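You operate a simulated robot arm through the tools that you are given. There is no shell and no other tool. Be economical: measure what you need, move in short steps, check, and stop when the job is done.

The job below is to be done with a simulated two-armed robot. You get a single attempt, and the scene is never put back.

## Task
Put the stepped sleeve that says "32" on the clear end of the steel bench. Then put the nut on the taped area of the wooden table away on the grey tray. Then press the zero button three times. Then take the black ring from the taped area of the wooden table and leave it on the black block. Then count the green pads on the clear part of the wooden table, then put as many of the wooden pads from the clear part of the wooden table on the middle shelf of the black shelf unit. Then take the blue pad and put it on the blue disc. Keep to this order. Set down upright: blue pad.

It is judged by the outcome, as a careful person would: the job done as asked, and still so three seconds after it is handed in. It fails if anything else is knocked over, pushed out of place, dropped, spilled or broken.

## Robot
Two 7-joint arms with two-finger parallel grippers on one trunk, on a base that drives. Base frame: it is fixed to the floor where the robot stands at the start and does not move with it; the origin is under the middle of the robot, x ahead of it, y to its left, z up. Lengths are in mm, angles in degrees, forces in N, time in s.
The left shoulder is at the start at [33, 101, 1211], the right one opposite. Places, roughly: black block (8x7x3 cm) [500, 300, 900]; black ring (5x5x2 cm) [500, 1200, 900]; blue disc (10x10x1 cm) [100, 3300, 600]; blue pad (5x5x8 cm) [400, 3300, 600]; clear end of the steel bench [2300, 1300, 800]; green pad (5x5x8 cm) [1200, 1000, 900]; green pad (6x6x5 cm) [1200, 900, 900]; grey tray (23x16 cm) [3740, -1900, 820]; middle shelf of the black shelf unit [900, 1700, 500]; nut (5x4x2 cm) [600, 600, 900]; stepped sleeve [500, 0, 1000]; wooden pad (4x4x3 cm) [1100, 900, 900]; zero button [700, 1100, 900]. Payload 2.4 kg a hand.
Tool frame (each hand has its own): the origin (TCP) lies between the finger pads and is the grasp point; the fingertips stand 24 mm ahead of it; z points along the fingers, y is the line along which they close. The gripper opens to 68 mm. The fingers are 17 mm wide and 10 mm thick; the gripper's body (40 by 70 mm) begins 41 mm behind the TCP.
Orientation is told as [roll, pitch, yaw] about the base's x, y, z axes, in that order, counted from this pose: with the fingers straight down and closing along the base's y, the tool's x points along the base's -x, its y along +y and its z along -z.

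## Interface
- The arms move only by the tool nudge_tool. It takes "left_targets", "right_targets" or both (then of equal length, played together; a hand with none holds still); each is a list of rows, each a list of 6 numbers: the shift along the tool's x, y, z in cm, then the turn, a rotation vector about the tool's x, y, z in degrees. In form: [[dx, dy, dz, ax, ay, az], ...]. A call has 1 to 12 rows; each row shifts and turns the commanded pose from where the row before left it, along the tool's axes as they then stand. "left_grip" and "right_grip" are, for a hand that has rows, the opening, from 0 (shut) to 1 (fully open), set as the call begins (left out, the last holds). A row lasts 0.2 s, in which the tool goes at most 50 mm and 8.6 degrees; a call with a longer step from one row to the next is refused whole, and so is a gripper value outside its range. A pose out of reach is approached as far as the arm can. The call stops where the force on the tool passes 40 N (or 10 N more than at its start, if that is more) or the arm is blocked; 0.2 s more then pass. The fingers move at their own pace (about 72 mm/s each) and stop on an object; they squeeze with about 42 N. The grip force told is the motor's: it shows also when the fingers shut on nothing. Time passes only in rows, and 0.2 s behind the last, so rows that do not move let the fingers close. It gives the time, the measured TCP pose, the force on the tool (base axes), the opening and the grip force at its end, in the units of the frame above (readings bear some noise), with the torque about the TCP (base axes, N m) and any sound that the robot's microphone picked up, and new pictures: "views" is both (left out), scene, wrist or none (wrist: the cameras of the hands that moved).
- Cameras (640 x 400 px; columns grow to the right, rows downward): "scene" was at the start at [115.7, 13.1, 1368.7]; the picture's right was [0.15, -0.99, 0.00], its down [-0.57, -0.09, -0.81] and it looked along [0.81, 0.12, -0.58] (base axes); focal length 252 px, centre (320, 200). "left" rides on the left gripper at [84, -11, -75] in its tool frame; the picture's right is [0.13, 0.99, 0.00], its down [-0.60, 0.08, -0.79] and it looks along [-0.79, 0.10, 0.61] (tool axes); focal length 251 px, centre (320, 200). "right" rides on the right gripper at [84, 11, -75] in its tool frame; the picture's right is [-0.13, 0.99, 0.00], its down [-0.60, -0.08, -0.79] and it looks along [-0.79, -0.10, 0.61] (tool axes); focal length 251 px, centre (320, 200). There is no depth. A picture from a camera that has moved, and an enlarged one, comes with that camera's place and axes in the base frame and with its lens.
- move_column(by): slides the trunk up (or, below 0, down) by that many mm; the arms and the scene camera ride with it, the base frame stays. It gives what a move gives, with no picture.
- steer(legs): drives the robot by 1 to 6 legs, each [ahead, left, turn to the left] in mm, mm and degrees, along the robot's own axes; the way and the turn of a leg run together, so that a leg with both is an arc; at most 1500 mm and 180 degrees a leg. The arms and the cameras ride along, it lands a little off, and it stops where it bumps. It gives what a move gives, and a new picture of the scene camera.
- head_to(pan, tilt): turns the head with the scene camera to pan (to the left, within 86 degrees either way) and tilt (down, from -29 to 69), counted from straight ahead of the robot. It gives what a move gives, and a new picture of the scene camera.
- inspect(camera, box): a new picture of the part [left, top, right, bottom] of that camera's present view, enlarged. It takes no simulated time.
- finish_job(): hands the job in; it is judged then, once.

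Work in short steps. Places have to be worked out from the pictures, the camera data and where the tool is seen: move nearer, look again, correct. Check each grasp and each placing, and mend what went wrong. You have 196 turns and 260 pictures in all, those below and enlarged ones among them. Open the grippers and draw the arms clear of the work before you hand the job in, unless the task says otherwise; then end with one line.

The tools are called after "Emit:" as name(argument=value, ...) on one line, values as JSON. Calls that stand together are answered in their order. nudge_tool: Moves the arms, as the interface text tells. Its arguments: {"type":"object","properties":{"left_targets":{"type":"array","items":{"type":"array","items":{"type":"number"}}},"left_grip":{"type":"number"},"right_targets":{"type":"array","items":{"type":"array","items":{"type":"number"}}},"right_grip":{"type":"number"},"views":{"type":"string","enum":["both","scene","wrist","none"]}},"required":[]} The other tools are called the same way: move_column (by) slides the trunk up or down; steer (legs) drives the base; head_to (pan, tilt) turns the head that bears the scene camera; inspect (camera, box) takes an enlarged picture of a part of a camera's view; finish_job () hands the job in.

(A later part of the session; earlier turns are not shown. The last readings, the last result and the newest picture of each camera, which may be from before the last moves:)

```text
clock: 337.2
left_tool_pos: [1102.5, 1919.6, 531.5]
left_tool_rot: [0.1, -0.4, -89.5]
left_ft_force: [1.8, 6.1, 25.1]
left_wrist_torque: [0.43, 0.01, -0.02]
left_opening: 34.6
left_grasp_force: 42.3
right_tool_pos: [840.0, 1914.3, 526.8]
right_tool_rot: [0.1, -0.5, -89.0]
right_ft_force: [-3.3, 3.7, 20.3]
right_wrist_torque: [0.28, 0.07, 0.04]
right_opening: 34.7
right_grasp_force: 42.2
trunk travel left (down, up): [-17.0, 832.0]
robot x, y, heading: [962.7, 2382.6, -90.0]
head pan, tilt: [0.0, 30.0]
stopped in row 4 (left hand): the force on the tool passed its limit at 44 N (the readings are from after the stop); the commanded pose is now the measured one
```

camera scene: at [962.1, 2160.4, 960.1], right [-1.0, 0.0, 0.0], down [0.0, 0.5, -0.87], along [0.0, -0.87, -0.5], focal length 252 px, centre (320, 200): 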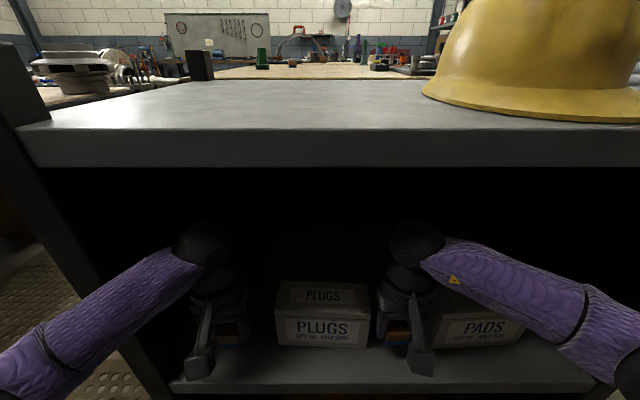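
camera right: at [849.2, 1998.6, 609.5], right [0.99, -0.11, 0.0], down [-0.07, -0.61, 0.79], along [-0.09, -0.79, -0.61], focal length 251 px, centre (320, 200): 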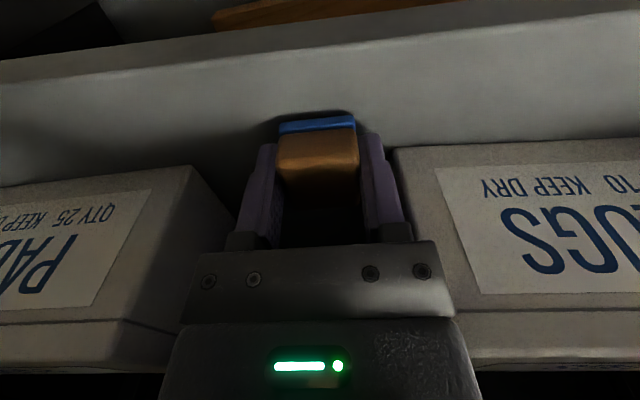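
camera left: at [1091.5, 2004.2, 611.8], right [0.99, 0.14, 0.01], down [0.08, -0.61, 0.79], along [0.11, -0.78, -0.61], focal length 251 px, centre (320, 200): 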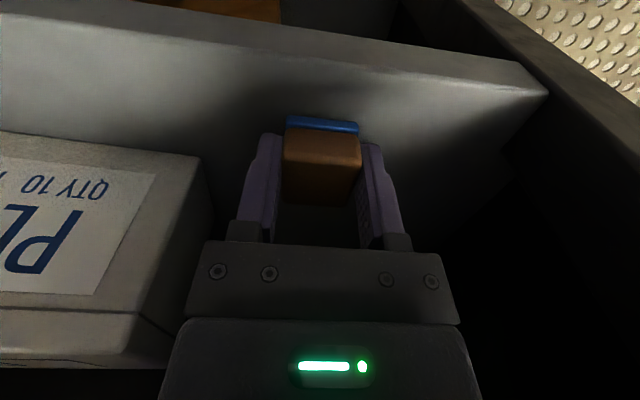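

Both touch the shelf. Ease up 1.5 mm, release both, and lift off.

Emit:
nudge_tool(left_targets=[[0, 0, -0.15, 0, 0, 0]], right_targets=[[0, 0, -0.15, 0, 0, 0]], views="none")

Emit:
nudge_tool(left_targets=[[0, 0, 0, 0, 0, 0], [0, 0, 0, 0, 0, 0], [0, 0, 0, 0, 0, 0]], right_targets=[[0, 0, 0, 0, 0, 0], [0, 0, 0, 0, 0, 0], [0, 0, 0, 0, 0, 0]], left_grip=0.78, right_grip=0.78, views="none")

Emit:
nudge_tool(left_targets=[[0, 0, -1, 0, 0, 0], [0, 0, -3, 0, 0, 0], [0, 0, -3, 0, 0, 0]], right_targets=[[0, 0, -1, 0, 0, 0], [0, 0, -3, 0, 0, 0], [0, 0, -3, 0, 0, 0]], views="wrist")

```text
clock: 337.6
left_tool_pos: [1102.0, 1919.9, 531.4]
left_tool_rot: [0.2, -0.3, -89.3]
left_ft_force: [1.7, 4.0, 22.3]
left_wrist_torque: [0.29, -0.01, -0.01]
left_opening: 35.1
left_grasp_force: 41.8
right_tool_pos: [839.7, 1915.0, 527.4]
right_tool_rot: [0.1, -0.5, -88.8]
right_ft_force: [0.0, -0.4, 16.6]
right_wrist_torque: [0.14, 0.04, -0.01]
right_opening: 35.4
right_grasp_force: 42.0
trunk travel left (down, up): [-17.0, 832.0]
robot x, y, heading: [961.5, 2382.9, -90.1]
head pan, tilt: [0.0, 30.0]
```

```text
clock: 338.4
left_tool_pos: [1102.9, 1918.0, 530.0]
left_tool_rot: [0.2, 0.0, -89.4]
left_ft_force: [0.1, 0.0, -0.1]
left_wrist_torque: [-0.02, -0.02, -0.04]
left_opening: 53.1
left_grasp_force: 0.1
right_tool_pos: [838.7, 1913.0, 525.0]
right_tool_rot: [0.1, -0.3, -88.9]
right_ft_force: [0.3, 0.2, -0.6]
right_wrist_torque: [0.02, 0.01, -0.02]
right_opening: 53.1
right_grasp_force: 0.0
trunk travel left (down, up): [-17.0, 832.0]
robot x, y, heading: [961.2, 2386.7, -90.3]
head pan, tilt: [0.0, 30.0]
```

```text
clock: 339.2
left_tool_pos: [1102.5, 1917.5, 598.7]
left_tool_rot: [0.2, -0.1, -89.3]
left_ft_force: [0.4, -0.4, -0.1]
left_wrist_torque: [-0.02, 0.02, 0.01]
left_opening: 52.9
left_grasp_force: 0.2
right_tool_pos: [839.3, 1913.9, 597.9]
right_tool_rot: [0.1, -0.2, -89.0]
right_ft_force: [-0.1, -0.2, -0.5]
right_wrist_torque: [0.0, 0.0, 0.02]
right_opening: 53.3
right_grasp_force: 0.0
trunk travel left (down, up): [-17.0, 832.0]
robot x, y, heading: [961.7, 2386.1, -90.6]
head pan, tilt: [0.0, 30.0]
camera right: at [849.3, 1999.1, 672.3], right [0.99, -0.11, 0.0], down [-0.07, -0.6, 0.8], along [-0.09, -0.79, -0.61], focal length 251 px, centre (320, 200)
camera left: at [1091.6, 2001.2, 675.9], right [0.99, 0.14, 0.0], down [0.08, -0.6, 0.79], along [0.11, -0.79, -0.61], focal length 251 px, centre (320, 200)
```

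right: 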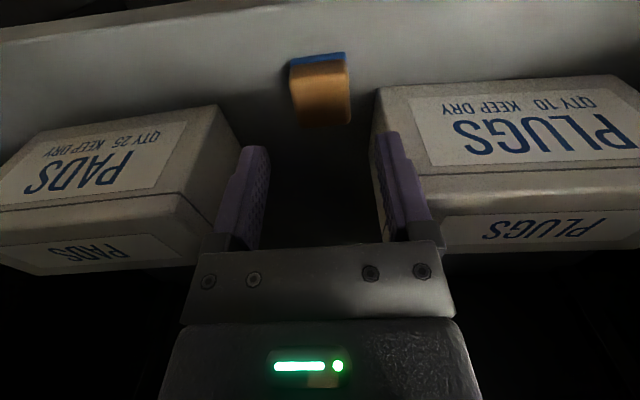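
left: 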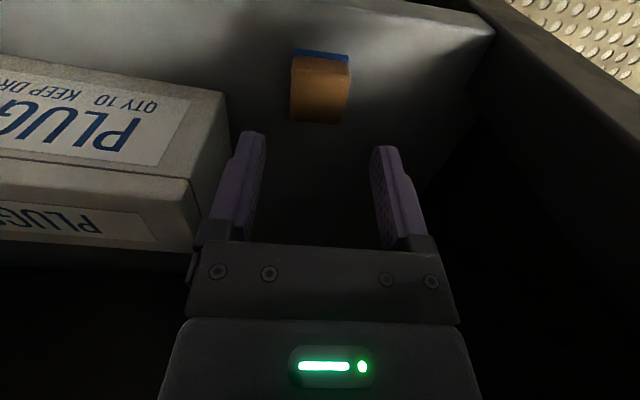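

Both pads stand on the middle shelf. I back out, raise the trunk, and turn toward the green rack to find the blue pad and disc.

Emit:
steer(legs=[[-200, 0, 0]])

Emit:
move_column(by=300)

Emit:
steer(legs=[[0, -700, 0], [0, 0, 179]])

Emit:
head_to(pan=0, tilt=35)

```text
clock: 340.8
left_tool_pos: [1103.1, 2116.8, 599.8]
left_tool_rot: [0.2, -0.1, -89.5]
left_ft_force: [-0.1, 0.1, 0.0]
left_wrist_torque: [-0.01, -0.02, -0.02]
left_opening: 53.2
left_grasp_force: 0.1
right_tool_pos: [839.3, 2115.9, 597.0]
right_tool_rot: [0.0, -0.4, -89.0]
right_ft_force: [0.0, 0.3, -0.6]
right_wrist_torque: [0.03, -0.04, 0.04]
right_opening: 53.0
right_grasp_force: 0.0
trunk travel left (down, up): [-17.0, 832.0]
robot x, y, heading: [962.6, 2585.8, -90.0]
head pan, tilt: [0.0, 30.0]
camera scene: at [962.2, 2361.3, 960.1], right [-1.0, 0.0, 0.0], down [0.0, 0.5, -0.87], along [0.0, -0.87, -0.5], focal length 252 px, centre (320, 200)
```

scene: 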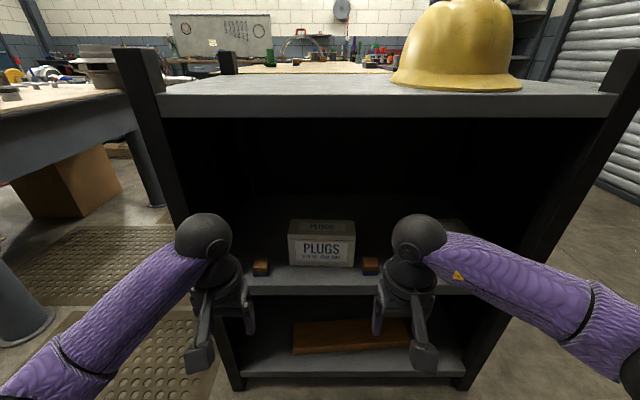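

```text
clock: 343.8
left_tool_pos: [1103.1, 2118.2, 899.6]
left_tool_rot: [0.2, 0.0, -89.4]
left_ft_force: [-0.4, 0.1, -0.4]
left_wrist_torque: [0.01, -0.01, 0.0]
left_opening: 53.0
left_grasp_force: 0.0
right_tool_pos: [839.0, 2115.8, 896.5]
right_tool_rot: [-0.1, -0.3, -88.9]
right_ft_force: [0.3, 0.6, -0.4]
right_wrist_torque: [0.04, -0.02, 0.01]
right_opening: 52.9
right_grasp_force: 0.1
trunk travel left (down, up): [-317.0, 532.0]
robot x, y, heading: [967.4, 2586.5, -90.1]
head pan, tilt: [0.0, 30.0]
```

```text
clock: 354.9
left_tool_pos: [145.6, 3059.5, 900.7]
left_tool_rot: [0.2, -0.1, 86.6]
left_ft_force: [0.6, 0.4, 0.0]
left_wrist_torque: [0.0, -0.01, 0.02]
left_opening: 53.2
left_grasp_force: 0.0
right_tool_pos: [407.8, 3044.5, 898.1]
right_tool_rot: [0.0, -0.2, 87.1]
right_ft_force: [0.4, 0.0, -0.4]
right_wrist_torque: [-0.03, 0.0, 0.02]
right_opening: 53.2
right_grasp_force: 0.1
trunk travel left (down, up): [-317.0, 532.0]
robot x, y, heading: [248.7, 2584.5, 85.9]
head pan, tilt: [0.0, 30.0]
camera scene: at [263.1, 2720.0, 1268.4], right [1.0, -0.07, 0.0], down [-0.04, -0.5, -0.87], along [0.06, 0.86, -0.5], focal length 252 px, centre (320, 200)
```

scene: 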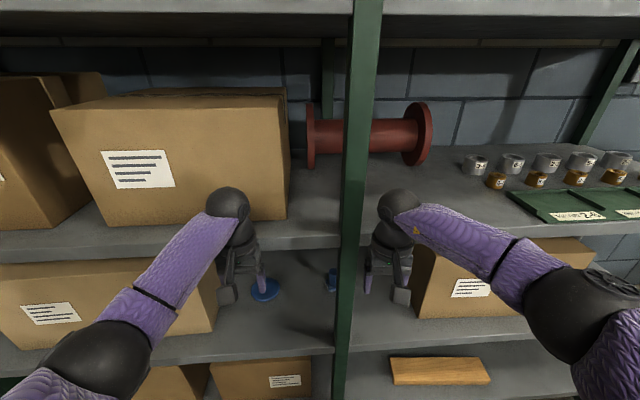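

```text
clock: 355.5
left_tool_pos: [144.9, 3059.7, 900.4]
left_tool_rot: [0.2, -0.1, 86.6]
left_ft_force: [0.8, 0.1, -0.1]
left_wrist_torque: [0.0, -0.01, 0.01]
left_opening: 53.0
left_grasp_force: 0.0
right_tool_pos: [407.3, 3043.9, 897.4]
right_tool_rot: [-0.1, -0.3, 87.0]
right_ft_force: [-1.2, 0.4, -0.1]
right_wrist_torque: [-0.04, 0.01, -0.03]
right_opening: 53.4
right_grasp_force: 0.1
trunk travel left (down, up): [-317.0, 532.0]
robot x, y, heading: [251.6, 2583.3, 85.8]
head pan, tilt: [0.0, 35.0]
camera scene: at [262.9, 2717.7, 1260.7], right [1.0, -0.07, 0.0], down [-0.04, -0.57, -0.82], along [0.06, 0.82, -0.57], focal length 252 px, centre (320, 200)
```

scene: 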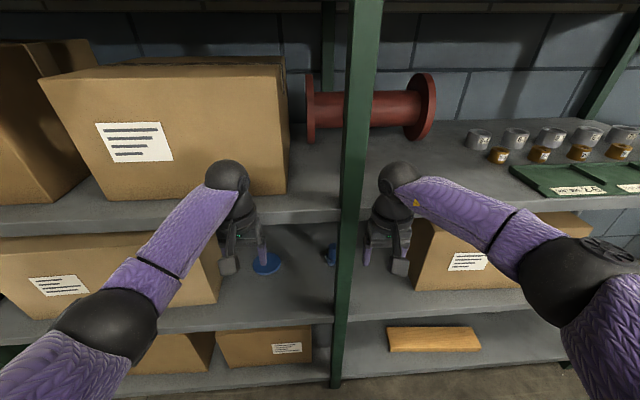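

The blue disc lies on the lower shelf (z≈600) of the left bay and the blue pad is seen behind the green post. I back off 200 mm and lower the trunk to look between the shelves.

Emit:
steer(legs=[[-200, 0, 4]])

Emit:
move_column(by=-250)

Emit:
head_to(pan=0, tilt=20)

```text
clock: 357.1
left_tool_pos: [105.5, 2852.6, 899.5]
left_tool_rot: [0.2, -0.2, 90.6]
left_ft_force: [0.3, -0.5, -1.0]
left_wrist_torque: [-0.02, 0.04, 0.01]
left_opening: 53.0
left_grasp_force: 0.1
right_tool_pos: [369.1, 2854.8, 897.4]
right_tool_rot: [0.0, -0.3, 91.1]
right_ft_force: [-0.3, 0.0, -0.1]
right_wrist_torque: [0.02, -0.02, -0.02]
right_opening: 53.1
right_grasp_force: 0.0
trunk travel left (down, up): [-317.0, 532.0]
robot x, y, heading: [245.7, 2386.1, 90.1]
head pan, tilt: [0.0, 35.0]
camera scene: at [246.4, 2518.9, 1260.7], right [1.0, 0.0, 0.0], down [0.0, -0.57, -0.82], along [0.0, 0.82, -0.57], focal length 252 px, centre (320, 200)
```

scene: 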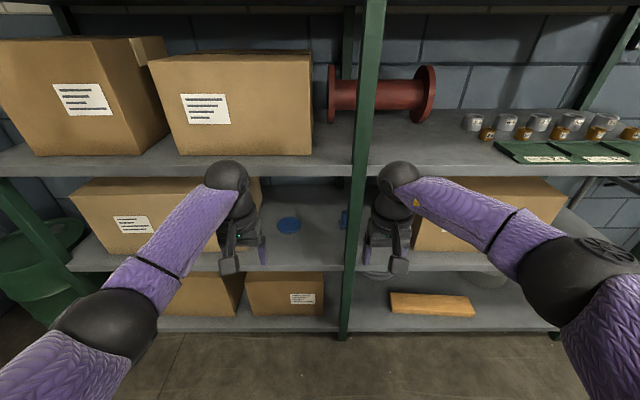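

```text
clock: 359.7
left_tool_pos: [104.9, 2854.1, 650.4]
left_tool_rot: [0.2, 0.0, 90.6]
left_ft_force: [-0.3, 0.5, -0.2]
left_wrist_torque: [0.01, 0.02, 0.0]
left_opening: 53.0
left_grasp_force: 0.1
right_tool_pos: [370.0, 2855.5, 646.5]
right_tool_rot: [0.0, -0.3, 91.1]
right_ft_force: [-0.6, 1.1, 0.0]
right_wrist_torque: [-0.04, -0.03, 0.01]
right_opening: 52.9
right_grasp_force: 0.0
trunk travel left (down, up): [-67.0, 782.0]
robot x, y, heading: [243.3, 2383.6, 89.9]
head pan, tilt: [0.0, 35.0]
```

```text
clock: 360.5
left_tool_pos: [103.8, 2852.5, 650.0]
left_tool_rot: [0.3, -0.1, 90.4]
left_ft_force: [1.2, 0.2, 0.3]
left_wrist_torque: [-0.01, -0.01, 0.03]
left_opening: 53.0
left_grasp_force: 0.1
right_tool_pos: [368.3, 2854.5, 646.9]
right_tool_rot: [0.0, -0.3, 91.1]
right_ft_force: [-0.4, 0.0, -0.3]
right_wrist_torque: [0.05, -0.01, 0.01]
right_opening: 52.8
right_grasp_force: 0.0
trunk travel left (down, up): [-67.0, 782.0]
robot x, y, heading: [244.0, 2384.3, 89.7]
head pan, tilt: [0.0, 20.0]
camera scene: at [246.6, 2592.8, 1028.5], right [1.0, 0.0, 0.0], down [0.0, -0.34, -0.94], along [0.0, 0.94, -0.34], focal length 252 px, centre (320, 200)
```

scene: 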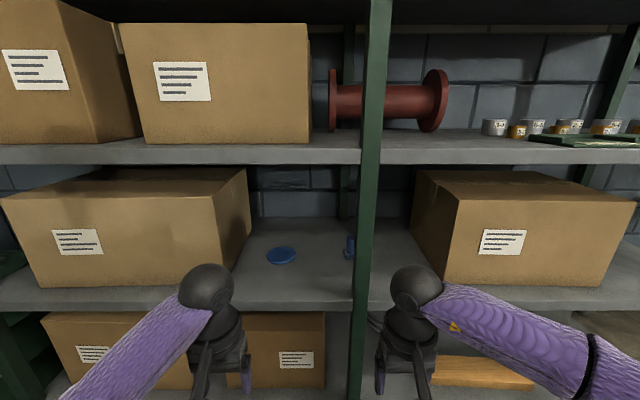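

I enlarge the pad and disc region.

Emit:
inspect(camera="scene", box=[230, 200, 430, 320])

Emit:
inspect(camera="right", box=[0, 0, 640, 400])

```text
3.20 times, centred on (330, 260) of scene
camera zoom: at [246.6, 2592.8, 1028.5], right [1.0, 0.0, 0.0], down [0.0, -0.34, -0.94], along [0.0, 0.94, -0.34], focal length 806 px, centre (288, 8)
```

zoom: 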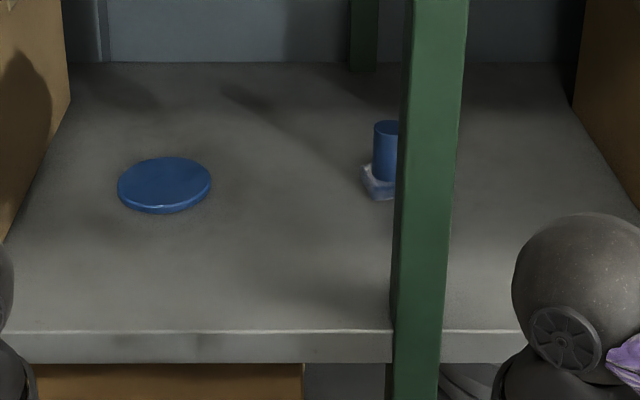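

```text
1.00 times, centred on (320, 200) of right (not enlarged: the box is as wide or as high as the picture)
camera zoom: at [359.8, 2769.7, 722.1], right [-0.99, 0.11, 0.0], down [0.07, 0.6, 0.8], along [0.09, 0.79, -0.6], focal length 251 px, centre (320, 200)
```

zoom: 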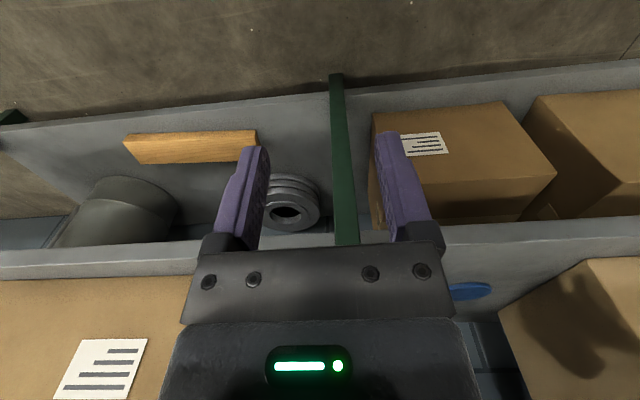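

Pad (a blue cylinder on a pale base) is at ≈(344,3249), right behind the post (x≈340, y≈3060); disc at ≈(131,3247); shelf z≈605, underside above ≈932. I'll reach in diagonally with the left hand from the left bay. First retract the right hand, set the left to z≈668, and turn 30° right.

Emit:
nudge_tool(left_targets=[[0, 0, -0.9, 0, 0, 0], [0, 0, -0.9, 0, 0, 0], [0, 0, 0, 0, 0, 0], [0, 0, 0, 0, 0, 0], [0, 0, 0, 0, 0, 0], [0, 0, 0, 0, 0, 0]], right_targets=[[3, -0.5, 0, 0, 0, 0], [3, -0.5, 0, 0, 0, 0], [3, -0.5, 0, 0, 0, 0], [3, -0.5, 0, 0, 0, 0], [3, -0.5, 0, 0, 0, 0], [2, 0, 0, 0, 0, 0]], left_grip=1, views="none")

Emit:
steer(legs=[[0, 0, -29.7]])

```text
clock: 361.9
left_tool_pos: [105.6, 2853.0, 669.0]
left_tool_rot: [0.2, 0.0, 90.5]
left_ft_force: [-0.7, -0.7, -0.5]
left_wrist_torque: [0.0, -0.03, 0.02]
left_opening: 68.0
left_grasp_force: 0.1
right_tool_pos: [398.4, 2685.2, 644.8]
right_tool_rot: [0.1, -0.3, 91.2]
right_ft_force: [-0.4, -0.8, 0.1]
right_wrist_torque: [-0.01, -0.02, 0.0]
right_opening: 53.3
right_grasp_force: 0.0
trunk travel left (down, up): [-67.0, 782.0]
robot x, y, heading: [247.0, 2385.9, 89.9]
head pan, tilt: [0.0, 20.0]
```

```text
clock: 363.8
left_tool_pos: [361.1, 2860.9, 667.0]
left_tool_rot: [0.2, -0.2, 60.1]
left_ft_force: [0.5, 0.5, -0.9]
left_wrist_torque: [0.0, -0.02, 0.0]
left_opening: 68.2
left_grasp_force: 0.1
right_tool_pos: [529.3, 2567.2, 645.6]
right_tool_rot: [0.0, -0.2, 60.6]
right_ft_force: [0.5, -0.1, 1.2]
right_wrist_torque: [-0.03, -0.01, 0.01]
right_opening: 52.7
right_grasp_force: 0.0
trunk travel left (down, up): [-67.0, 782.0]
robot x, y, heading: [245.7, 2384.0, 59.5]
head pan, tilt: [0.0, 20.0]
camera scene: at [351.6, 2563.9, 1028.6], right [0.86, -0.51, 0.0], down [-0.17, -0.29, -0.94], along [0.48, 0.81, -0.34], focal length 252 px, centre (320, 200)
```

scene: 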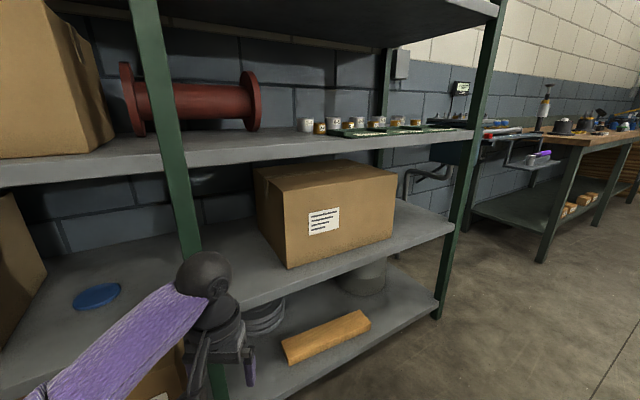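

I strafe left 210 mm and go ahead 60 mm, then look with head and wrist cameras.

Emit:
steer(legs=[[0, 210, 0], [60, 0, 0.4]])

Emit:
head_to(pan=5, tilt=25)

Emit:
inspect(camera="left", box=[0, 0, 640, 400])

```text
clock: 366.0
left_tool_pos: [206.6, 3016.9, 667.9]
left_tool_rot: [0.2, -0.1, 60.5]
left_ft_force: [-0.7, -0.7, 0.0]
left_wrist_torque: [0.02, -0.02, 0.01]
left_opening: 67.9
left_grasp_force: 0.2
right_tool_pos: [376.3, 2728.4, 646.3]
right_tool_rot: [0.0, -0.2, 61.0]
right_ft_force: [0.2, 0.6, 0.3]
right_wrist_torque: [-0.02, 0.02, -0.01]
right_opening: 52.9
right_grasp_force: 0.0
trunk travel left (down, up): [-67.0, 782.0]
robot x, y, heading: [90.3, 2546.0, 59.8]
head pan, tilt: [0.0, 20.0]
camera scene: at [199.1, 2722.3, 1028.6], right [0.86, -0.5, 0.0], down [-0.17, -0.3, -0.94], along [0.47, 0.81, -0.34], focal length 252 px, centre (320, 200)
```

scene: 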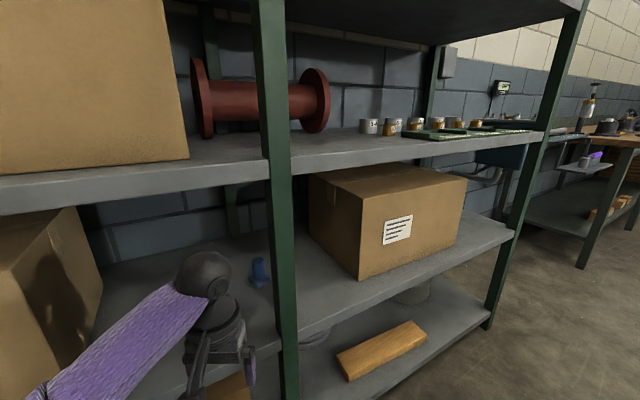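

```text
clock: 366.6
left_tool_pos: [205.6, 3016.7, 667.4]
left_tool_rot: [0.2, -0.1, 60.4]
left_ft_force: [0.3, 0.0, 0.3]
left_wrist_torque: [-0.02, 0.04, 0.0]
left_opening: 68.2
left_grasp_force: 0.1
right_tool_pos: [376.0, 2728.4, 646.2]
right_tool_rot: [0.0, -0.3, 61.1]
right_ft_force: [1.4, 0.5, -0.5]
right_wrist_torque: [-0.03, -0.06, -0.01]
right_opening: 52.9
right_grasp_force: 0.1
trunk travel left (down, up): [-67.0, 782.0]
robot x, y, heading: [98.0, 2542.9, 60.0]
head pan, tilt: [5.0, 25.0]
camera scene: at [191.5, 2725.3, 1020.5], right [0.9, -0.43, 0.0], down [-0.18, -0.38, -0.91], along [0.39, 0.82, -0.42], focal length 252 px, centre (320, 200)
```

scene: 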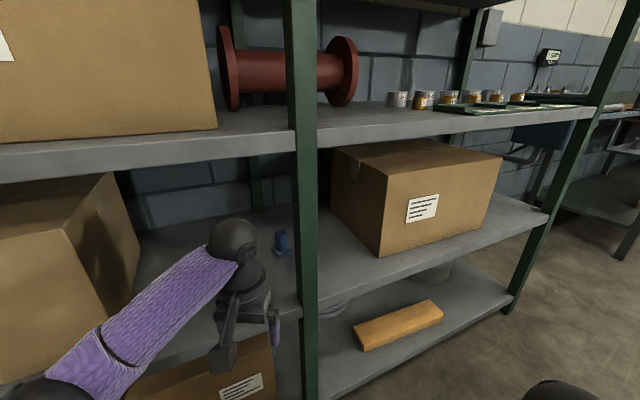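

```text
1.00 times, centred on (320, 200) of left (not enlarged: the box is as wide or as high as the picture)
camera zoom: at [175.4, 2939.8, 743.7], right [-0.93, 0.38, 0.0], down [0.23, 0.56, 0.79], along [0.3, 0.74, -0.61], focal length 251 px, centre (320, 200)
```

zoom: 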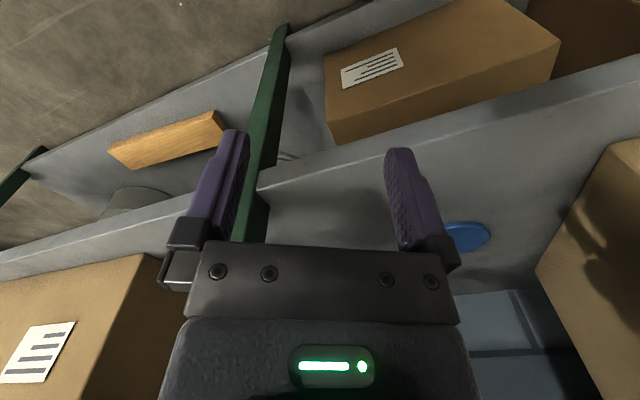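

I enlarge the blue pad for a precise fix.

Emit:
inspect(camera="scene", box=[240, 200, 340, 270])

```text
5.71 times, centred on (290, 235) of scene
camera zoom: at [191.5, 2725.3, 1020.5], right [0.9, -0.43, 0.0], down [-0.18, -0.38, -0.91], along [0.39, 0.82, -0.42], focal length 1439 px, centre (491, 0)
```

zoom: 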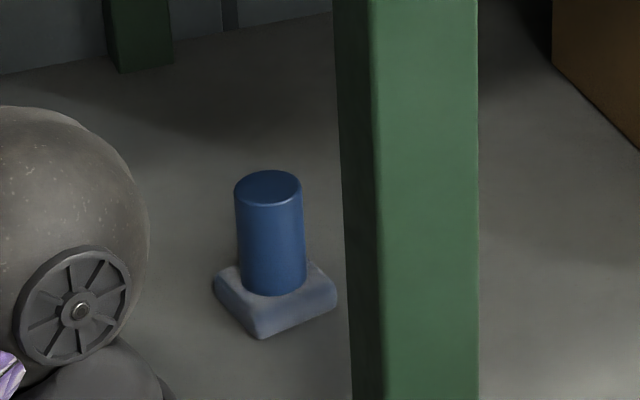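

The pad computes to ≈(336,3251) and the hand is on line with it (267 mm ahead). I drive 165 mm in along this diagonal.

Emit:
steer(legs=[[165, 0, 0]])

Emit:
inspect(camera="left", box=[0, 0, 640, 400])

```text
clock: 368.1
left_tool_pos: [289.7, 3160.2, 668.7]
left_tool_rot: [0.3, -0.2, 60.3]
left_ft_force: [-1.9, 1.7, 0.2]
left_wrist_torque: [-0.08, -0.16, 0.01]
left_opening: 65.8
left_grasp_force: 0.0
right_tool_pos: [459.8, 2870.1, 646.3]
right_tool_rot: [0.0, -0.3, 60.9]
right_ft_force: [0.0, 0.1, 0.7]
right_wrist_torque: [-0.02, -0.02, 0.0]
right_opening: 53.0
right_grasp_force: 0.1
trunk travel left (down, up): [-67.0, 782.0]
robot x, y, heading: [176.8, 2689.7, 59.5]
head pan, tilt: [5.0, 25.0]
camera scene: at [274.5, 2867.4, 1020.5], right [0.9, -0.43, 0.0], down [-0.18, -0.38, -0.91], along [0.39, 0.82, -0.42], focal length 252 px, centre (320, 200)
```

scene: 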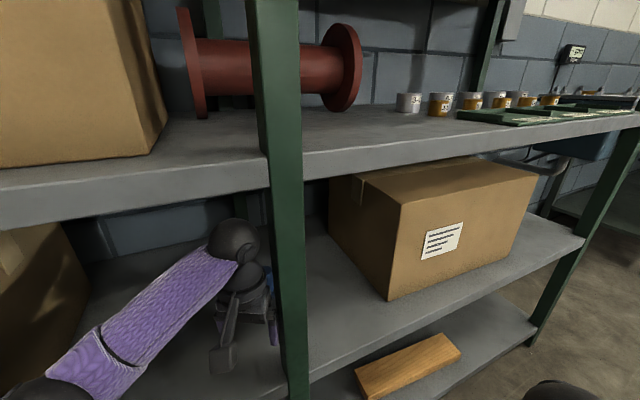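

```text
1.00 times, centred on (320, 200) of left (not enlarged: the box is as wide or as high as the picture)
camera zoom: at [258.7, 3081.9, 743.8], right [-0.93, 0.38, 0.0], down [0.23, 0.56, 0.79], along [0.3, 0.74, -0.61], focal length 251 px, centre (320, 200)
```

zoom: 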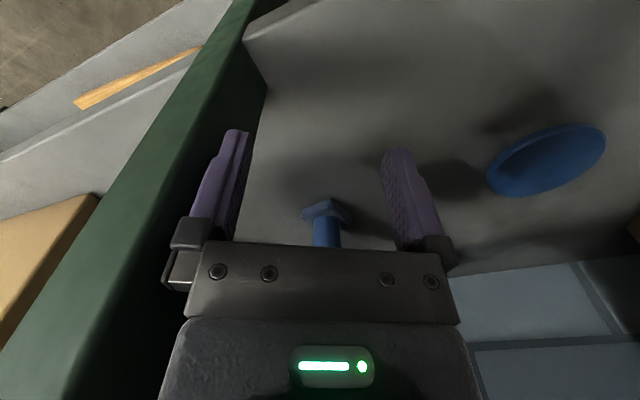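

The gripper is just brushing the post (finger pushed 2 mm). Revised geometry from the contact and wrist view: pad ≈(344,3305), shelf z≈565. I shift the hand 26 mm left, off the post, then lower it to z≈625.

Emit:
nudge_tool(left_targets=[[0, 1.3, 0, 0, 0, 0], [0, 1.3, 0, 0, 0, 0], [0, 0, 2.2, 0, 0, 0], [0, 0, 2.1, 0, 0, 0]])

```text
clock: 369.1
left_tool_pos: [265.3, 3175.0, 626.8]
left_tool_rot: [0.3, 0.0, 60.5]
left_ft_force: [-1.4, -0.6, 1.1]
left_wrist_torque: [0.0, -0.03, 0.0]
left_opening: 68.1
left_grasp_force: 0.1
right_tool_pos: [459.8, 2869.3, 644.7]
right_tool_rot: [0.0, -0.3, 60.9]
right_ft_force: [0.0, -0.1, -0.6]
right_wrist_torque: [0.01, -0.01, -0.01]
right_opening: 53.1
right_grasp_force: 0.2
trunk travel left (down, up): [-67.0, 782.0]
robot x, y, heading: [176.2, 2686.4, 60.0]
head pan, tilt: [5.0, 25.0]
camera scene: at [274.7, 2867.3, 1020.5], right [0.9, -0.43, 0.0], down [-0.18, -0.38, -0.91], along [0.39, 0.82, -0.42], focal length 252 px, centre (320, 200)
camera left: at [234.3, 3095.6, 701.6], right [-0.93, 0.38, 0.0], down [0.23, 0.56, 0.79], along [0.3, 0.74, -0.61], focal length 251 px, centre (320, 200)
```

scene: 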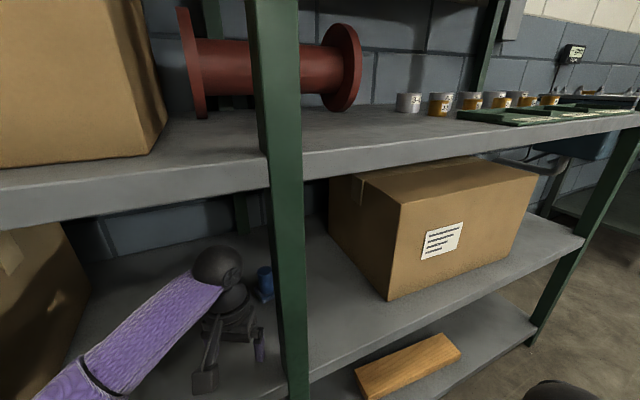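
left: 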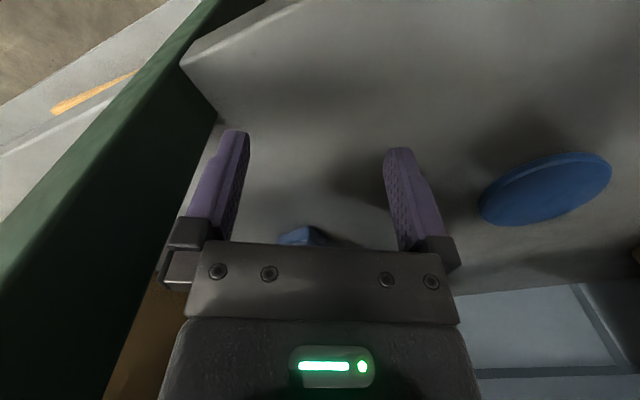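

The pad is dead ahead, 153 mm away. I drive 115 mm farther along the diagonal and check.

Emit:
steer(legs=[[115, 0, 0]])

Emit:
inspect(camera="left", box=[0, 0, 640, 400])

Emit:
inspect(camera="scene", box=[140, 220, 340, 380])

```text
clock: 370.3
left_tool_pos: [322.9, 3274.2, 625.8]
left_tool_rot: [0.1, -0.2, 60.6]
left_ft_force: [0.1, -0.5, 0.1]
left_wrist_torque: [0.0, -0.02, 0.0]
left_opening: 68.2
left_grasp_force: 0.1
right_tool_pos: [517.2, 2970.3, 645.5]
right_tool_rot: [0.0, -0.3, 61.1]
right_ft_force: [-0.1, 0.3, 0.0]
right_wrist_torque: [-0.02, 0.02, -0.02]
right_opening: 53.1
right_grasp_force: 0.0
trunk travel left (down, up): [-67.0, 782.0]
robot x, y, heading: [235.7, 2785.3, 59.9]
head pan, tilt: [5.0, 25.0]
camera scene: at [332.9, 2968.0, 1020.5], right [0.9, -0.43, 0.0], down [-0.18, -0.38, -0.91], along [0.39, 0.82, -0.42], focal length 252 px, centre (320, 200)
```

scene: 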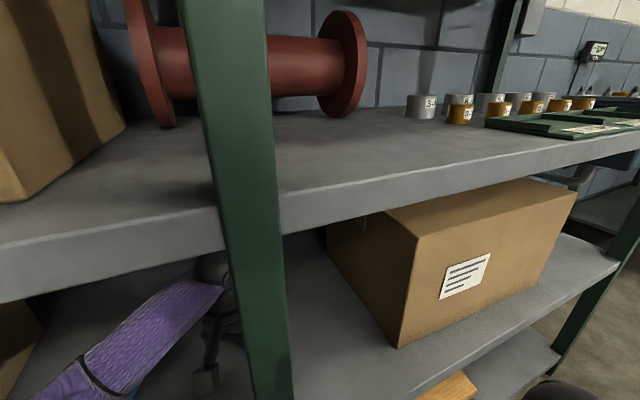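

```text
1.00 times, centred on (320, 200) of left (not enlarged: the box is as wide or as high as the picture)
camera zoom: at [292.2, 3196.1, 701.8], right [-0.93, 0.38, 0.0], down [0.23, 0.56, 0.79], along [0.3, 0.74, -0.61], focal length 251 px, centre (320, 200)
```

zoom: 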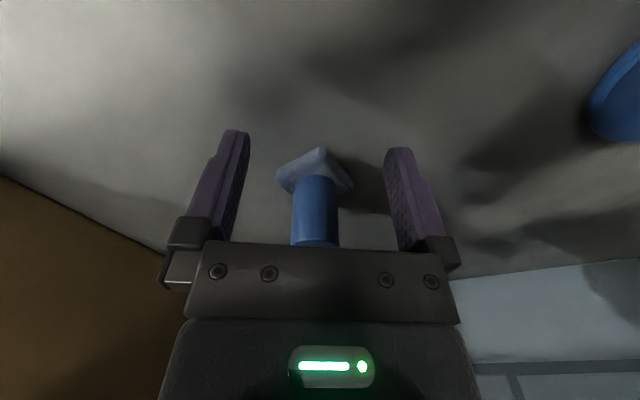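

```text
2.50 times, centred on (240, 300) of scene
camera zoom: at [332.9, 2968.0, 1020.5], right [0.9, -0.43, 0.0], down [-0.18, -0.38, -0.91], along [0.39, 0.82, -0.42], focal length 629 px, centre (520, -50)
```

zoom: 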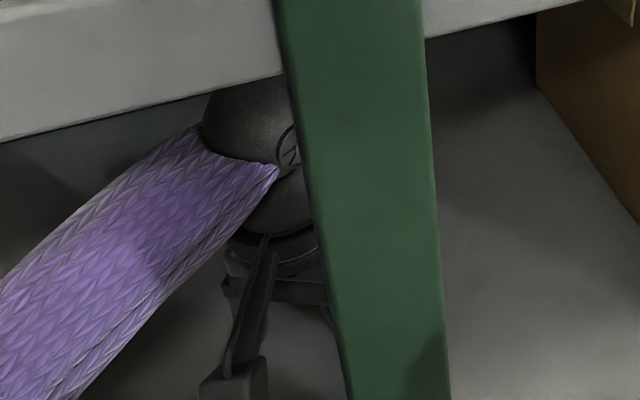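

The pad stands between the finger lines, 44 mm ahead. I reach in 44 mm.

Emit:
nudge_tool(left_targets=[[-1.5, 0.05, 0, 0, 0, 0], [-1.5, 0.05, 0.2, 0, 0, 0], [-1.4, 0.05, 0.3, 0, 0, 0]], views="wrist")

```text
clock: 371.1
left_tool_pos: [343.5, 3313.7, 621.0]
left_tool_rot: [0.2, -0.1, 60.5]
left_ft_force: [-0.2, 0.0, -0.6]
left_wrist_torque: [0.02, 0.03, 0.02]
left_opening: 68.0
left_grasp_force: 0.1
right_tool_pos: [517.9, 2971.2, 645.5]
right_tool_rot: [0.0, -0.3, 61.0]
right_ft_force: [0.4, 0.2, -0.5]
right_wrist_torque: [-0.01, 0.01, 0.02]
right_opening: 52.9
right_grasp_force: 0.0
trunk travel left (down, up): [-67.0, 782.0]
robot x, y, heading: [236.4, 2784.6, 59.5]
head pan, tilt: [5.0, 25.0]
camera left: at [313.2, 3235.3, 696.2], right [-0.93, 0.38, 0.0], down [0.23, 0.56, 0.79], along [0.3, 0.74, -0.61], focal length 251 px, centre (320, 200)
```

left: 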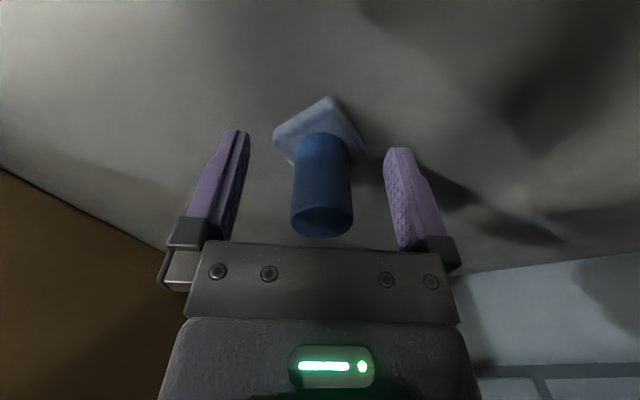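

The cylinder is centred between the pads at the grasp point. Close.

Emit:
nudge_tool(left_targets=[[0.2, 0, 0, 0, 0, 0], [0, 0, 0, 0, 0, 0], [0, 0, 0, 0, 0, 0], [0, 0, 0, 0, 0, 0]], left_grip=0, views="wrist")

```text
clock: 372.1
left_tool_pos: [343.6, 3311.6, 621.3]
left_tool_rot: [0.3, 0.0, 60.6]
left_ft_force: [0.1, 0.4, 0.4]
left_wrist_torque: [-0.03, -0.02, -0.01]
left_opening: 0.0
left_grasp_force: 23.2
right_tool_pos: [517.5, 2970.0, 645.3]
right_tool_rot: [0.0, -0.3, 61.0]
right_ft_force: [-0.3, 0.0, -0.9]
right_wrist_torque: [-0.01, 0.01, 0.0]
right_opening: 53.5
right_grasp_force: 0.1
trunk travel left (down, up): [-67.0, 782.0]
robot x, y, heading: [238.0, 2787.2, 59.8]
head pan, tilt: [5.0, 25.0]
camera left: at [312.3, 3233.3, 696.4], right [-0.93, 0.38, 0.0], down [0.23, 0.56, 0.79], along [0.3, 0.74, -0.61], focal length 251 px, centre (320, 200)
```

left: 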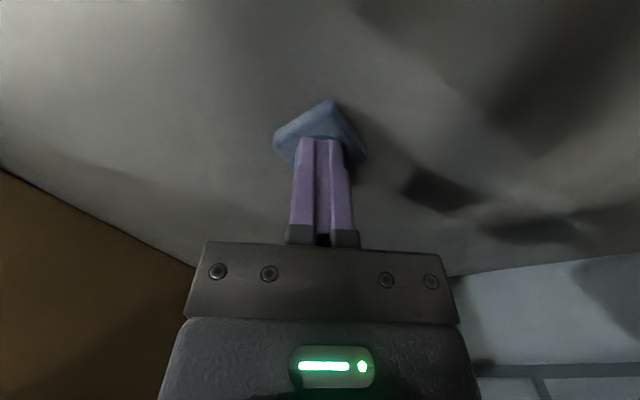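

The fingers closed on nothing; they shut in front of the cylinder, so it is ~30 mm farther and the shelf is lower (≈545). I reopen, lower 20 mm and reach 30 mm farther.

Emit:
nudge_tool(left_targets=[[0, 0, 0, 0, 0, 0], [0, 0, 0, 0, 0, 0], [0, 0, 0, 0, 0, 0], [0, 0.2, 1, 0, 0, 0], [0, 0.2, 0.8, 0, 0, 0]], left_grip=1, views="wrist")

Emit:
inspect(camera="left", box=[240, 80, 400, 260])

```text
clock: 373.3
left_tool_pos: [339.6, 3315.1, 602.4]
left_tool_rot: [0.2, -0.1, 60.5]
left_ft_force: [-0.3, -0.5, 0.8]
left_wrist_torque: [0.02, 0.0, 0.04]
left_opening: 68.0
left_grasp_force: 0.0
right_tool_pos: [518.3, 2969.6, 645.1]
right_tool_rot: [0.0, -0.4, 61.0]
right_ft_force: [0.7, -0.4, 0.5]
right_wrist_torque: [-0.01, -0.03, 0.01]
right_opening: 53.3
right_grasp_force: 0.0
trunk travel left (down, up): [-67.0, 782.0]
robot x, y, heading: [231.1, 2787.3, 59.8]
head pan, tilt: [5.0, 25.0]
camera left: at [308.1, 3235.9, 678.9], right [-0.93, 0.38, 0.0], down [0.23, 0.56, 0.79], along [0.3, 0.74, -0.61], focal length 251 px, centre (320, 200)
```

left: 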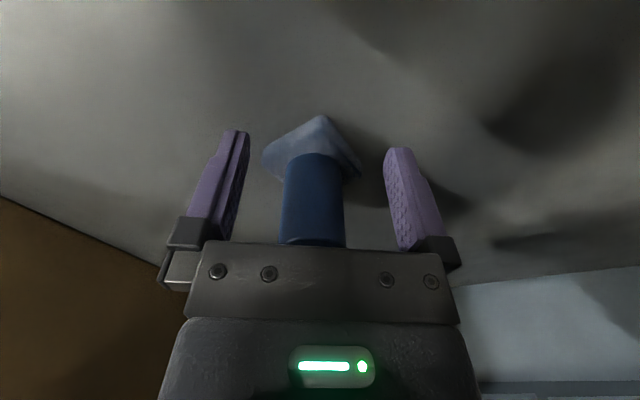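

```text
2.22 times, centred on (320, 170) of left
camera zoom: at [308.1, 3235.9, 678.9], right [-0.93, 0.38, 0.0], down [0.23, 0.56, 0.79], along [0.3, 0.74, -0.61], focal length 559 px, centre (320, 267)
```

zoom: 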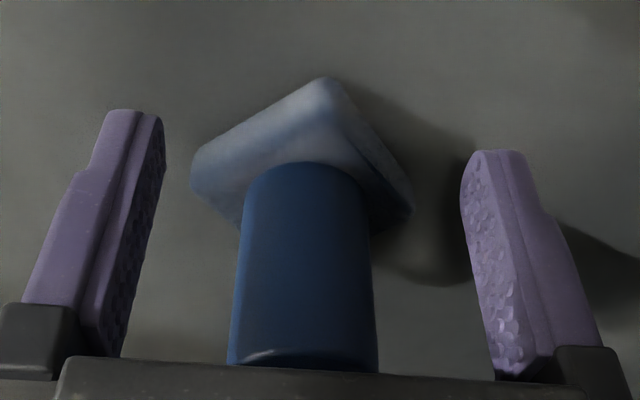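

Parallax from the two wrist views puts the pad at ≈(357,3354), shelf ≈540. I reach 42 mm farther ahead at this height.

Emit:
nudge_tool(left_targets=[[-1.4, 0.15, 0, 0, 0, 0], [-1.4, 0.15, 0, 0, 0, 0], [-1.4, 0.1, 0, 0, 0, 0]], views="wrist")

```text
clock: 374.1
left_tool_pos: [356.4, 3352.5, 603.1]
left_tool_rot: [0.2, -0.1, 60.3]
left_ft_force: [0.6, -0.5, 0.1]
left_wrist_torque: [-0.05, 0.0, -0.02]
left_opening: 68.0
left_grasp_force: 0.0
right_tool_pos: [518.2, 2970.6, 645.5]
right_tool_rot: [0.0, -0.2, 60.9]
right_ft_force: [1.1, -0.5, -0.3]
right_wrist_torque: [-0.04, 0.0, 0.0]
right_opening: 52.9
right_grasp_force: 0.0
trunk travel left (down, up): [-67.0, 782.0]
robot x, y, heading: [236.7, 2786.8, 59.6]
head pan, tilt: [5.0, 25.0]
camera left: at [325.8, 3273.5, 679.2], right [-0.93, 0.38, 0.0], down [0.23, 0.56, 0.79], along [0.3, 0.74, -0.61], focal length 251 px, centre (320, 200)
```

left: 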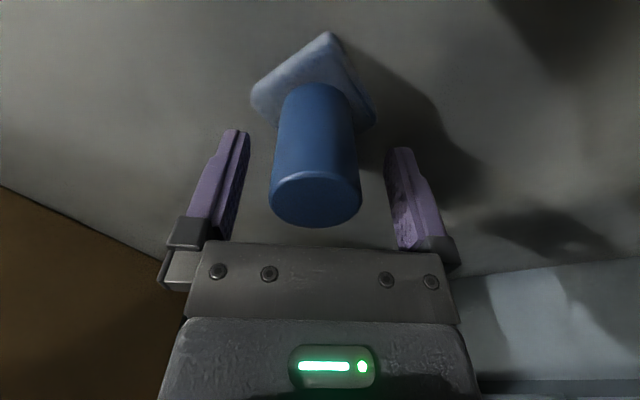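

Now the cylinder's axis computes to ≈(355,3348), matching the grasp point. Close.

Emit:
nudge_tool(left_targets=[[0.2, 0, 0, 0, 0, 0], [0, 0, 0, 0, 0, 0], [0, 0, 0, 0, 0, 0], [0, 0, 0, 0, 0, 0]], left_grip=0, views="wrist")

```text
clock: 375.1
left_tool_pos: [356.6, 3350.8, 603.7]
left_tool_rot: [0.2, -0.1, 60.6]
left_ft_force: [0.6, -0.5, 0.0]
left_wrist_torque: [0.01, -0.05, 0.02]
left_opening: 34.1
left_grasp_force: 42.3
right_tool_pos: [518.3, 2972.5, 645.9]
right_tool_rot: [0.0, -0.3, 61.0]
right_ft_force: [-1.1, 0.1, -0.4]
right_wrist_torque: [0.02, 0.01, 0.01]
right_opening: 53.0
right_grasp_force: 0.0
trunk travel left (down, up): [-67.0, 782.0]
robot x, y, heading: [235.0, 2788.1, 59.8]
head pan, tilt: [5.0, 25.0]
camera left: at [324.9, 3272.2, 679.4], right [-0.93, 0.38, 0.0], down [0.23, 0.56, 0.79], along [0.3, 0.74, -0.61], focal length 251 px, centre (320, 200)
```

left: 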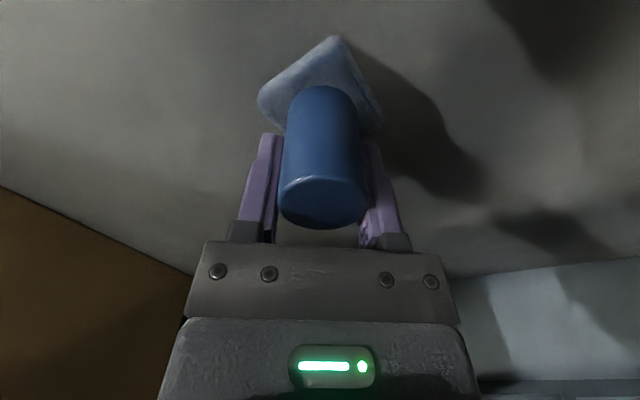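

Gripped (34 mm). I lift 45 mm and check.

Emit:
nudge_tool(left_targets=[[0, 0, -1.5, 0, 0, 0], [0, 0, -1.5, 0, 0, 0], [0, 0, -1.5, 0, 0, 0]], views="wrist")

```text
clock: 375.9
left_tool_pos: [355.8, 3350.7, 648.6]
left_tool_rot: [0.3, -0.1, 60.5]
left_ft_force: [0.4, 0.3, -0.6]
left_wrist_torque: [0.0, 0.01, -0.01]
left_opening: 33.9
left_grasp_force: 41.9
right_tool_pos: [518.1, 2970.3, 645.8]
right_tool_rot: [0.0, -0.3, 61.0]
right_ft_force: [-1.3, 0.2, 0.0]
right_wrist_torque: [0.02, -0.05, 0.0]
right_opening: 53.2
right_grasp_force: 0.1
trunk travel left (down, up): [-67.0, 782.0]
robot x, y, heading: [233.6, 2786.9, 59.7]
head pan, tilt: [5.0, 25.0]
camera left: at [324.5, 3272.1, 724.2], right [-0.93, 0.38, 0.0], down [0.23, 0.56, 0.79], along [0.3, 0.74, -0.61], focal length 251 px, centre (320, 200)
```

left: 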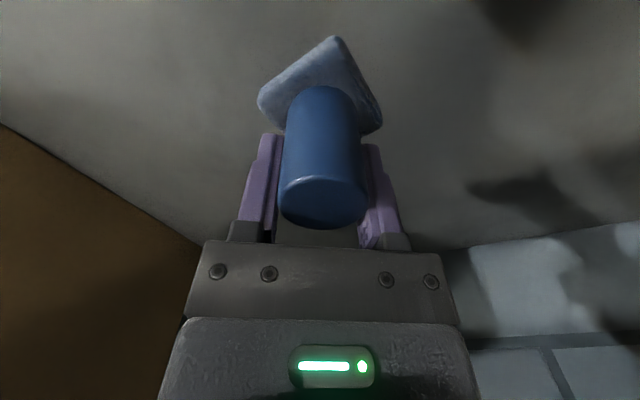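

Held upright. I back out along the same diagonal 290 mm.

Emit:
steer(legs=[[-290, 0, 0]])

```text
clock: 377.9
left_tool_pos: [212.1, 3101.1, 648.0]
left_tool_rot: [0.2, -0.1, 60.3]
left_ft_force: [0.1, -0.1, -1.1]
left_wrist_torque: [-0.03, -0.04, -0.04]
left_opening: 34.2
left_grasp_force: 41.4
right_tool_pos: [373.3, 2721.6, 645.6]
right_tool_rot: [0.0, -0.3, 60.9]
right_ft_force: [0.1, 0.1, 0.7]
right_wrist_torque: [0.0, -0.02, -0.03]
right_opening: 53.2
right_grasp_force: 0.0
trunk travel left (down, up): [-67.0, 782.0]
robot x, y, heading: [91.0, 2538.4, 59.4]
head pan, tilt: [5.0, 25.0]
camera scene: at [188.5, 2719.4, 1020.4], right [0.9, -0.43, 0.0], down [-0.18, -0.38, -0.91], along [0.39, 0.82, -0.42], focal length 252 px, centre (320, 200)
```

scene: 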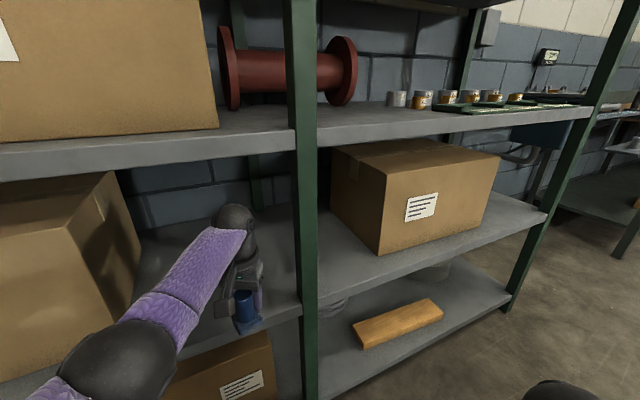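

Continue back 150 mm, turn to face the rack squarely, then strafe right so that the hand lines up with the disc (x≈113).

Emit:
steer(legs=[[-150, 0, 0], [0, 0, 30.5], [0, -280, 0]])

Emit:
head_to(pan=10, tilt=20)

```text
clock: 382.3
left_tool_pos: [105.3, 2958.8, 647.9]
left_tool_rot: [0.1, -0.1, 91.4]
left_ft_force: [0.2, -0.7, 0.0]
left_wrist_torque: [0.03, 0.02, -0.02]
left_opening: 34.0
left_grasp_force: 41.8
right_tool_pos: [439.7, 2716.1, 645.7]
right_tool_rot: [-0.1, -0.3, 91.8]
right_ft_force: [0.5, -0.9, 0.4]
right_wrist_torque: [0.02, 0.03, -0.01]
right_opening: 53.0
right_grasp_force: 0.0
trunk travel left (down, up): [-67.0, 782.0]
robot x, y, heading: [290.3, 2415.0, 90.5]
head pan, tilt: [5.0, 25.0]
camera scene: at [282.1, 2618.2, 1020.5], right [1.0, 0.1, 0.0], down [0.04, -0.42, -0.91], along [-0.09, 0.9, -0.42], focal length 252 px, centre (320, 200)
```

scene: 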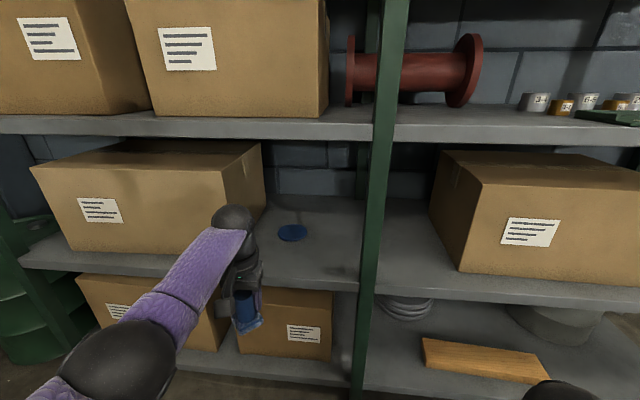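

```text
clock: 383.0
left_tool_pos: [105.9, 2957.7, 648.2]
left_tool_rot: [0.2, -0.1, 91.4]
left_ft_force: [-0.3, -0.8, -0.6]
left_wrist_torque: [0.01, -0.03, 0.01]
left_opening: 33.8
left_grasp_force: 41.6
right_tool_pos: [440.0, 2715.6, 644.6]
right_tool_rot: [0.1, -0.3, 91.9]
right_ft_force: [0.0, -0.1, 0.0]
right_wrist_torque: [-0.01, 0.0, -0.01]
right_opening: 53.1
right_grasp_force: 0.1
trunk travel left (down, up): [-67.0, 782.0]
robot x, y, heading: [290.4, 2410.0, 90.7]
head pan, tilt: [10.0, 20.0]
camera scene: at [274.1, 2618.0, 1028.5], right [0.98, 0.18, 0.0], down [0.06, -0.34, -0.94], along [-0.17, 0.92, -0.34], focal length 252 px, centre (320, 200)
```

scene: 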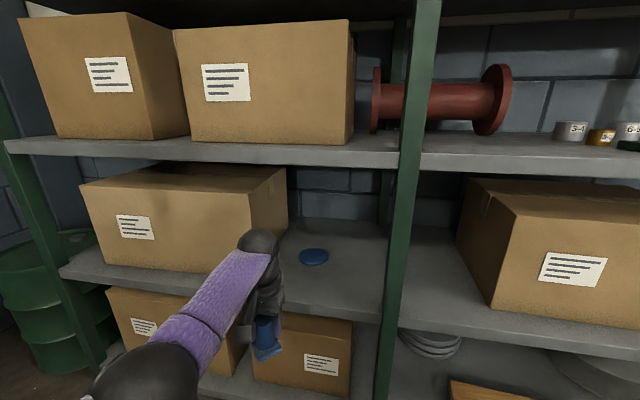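

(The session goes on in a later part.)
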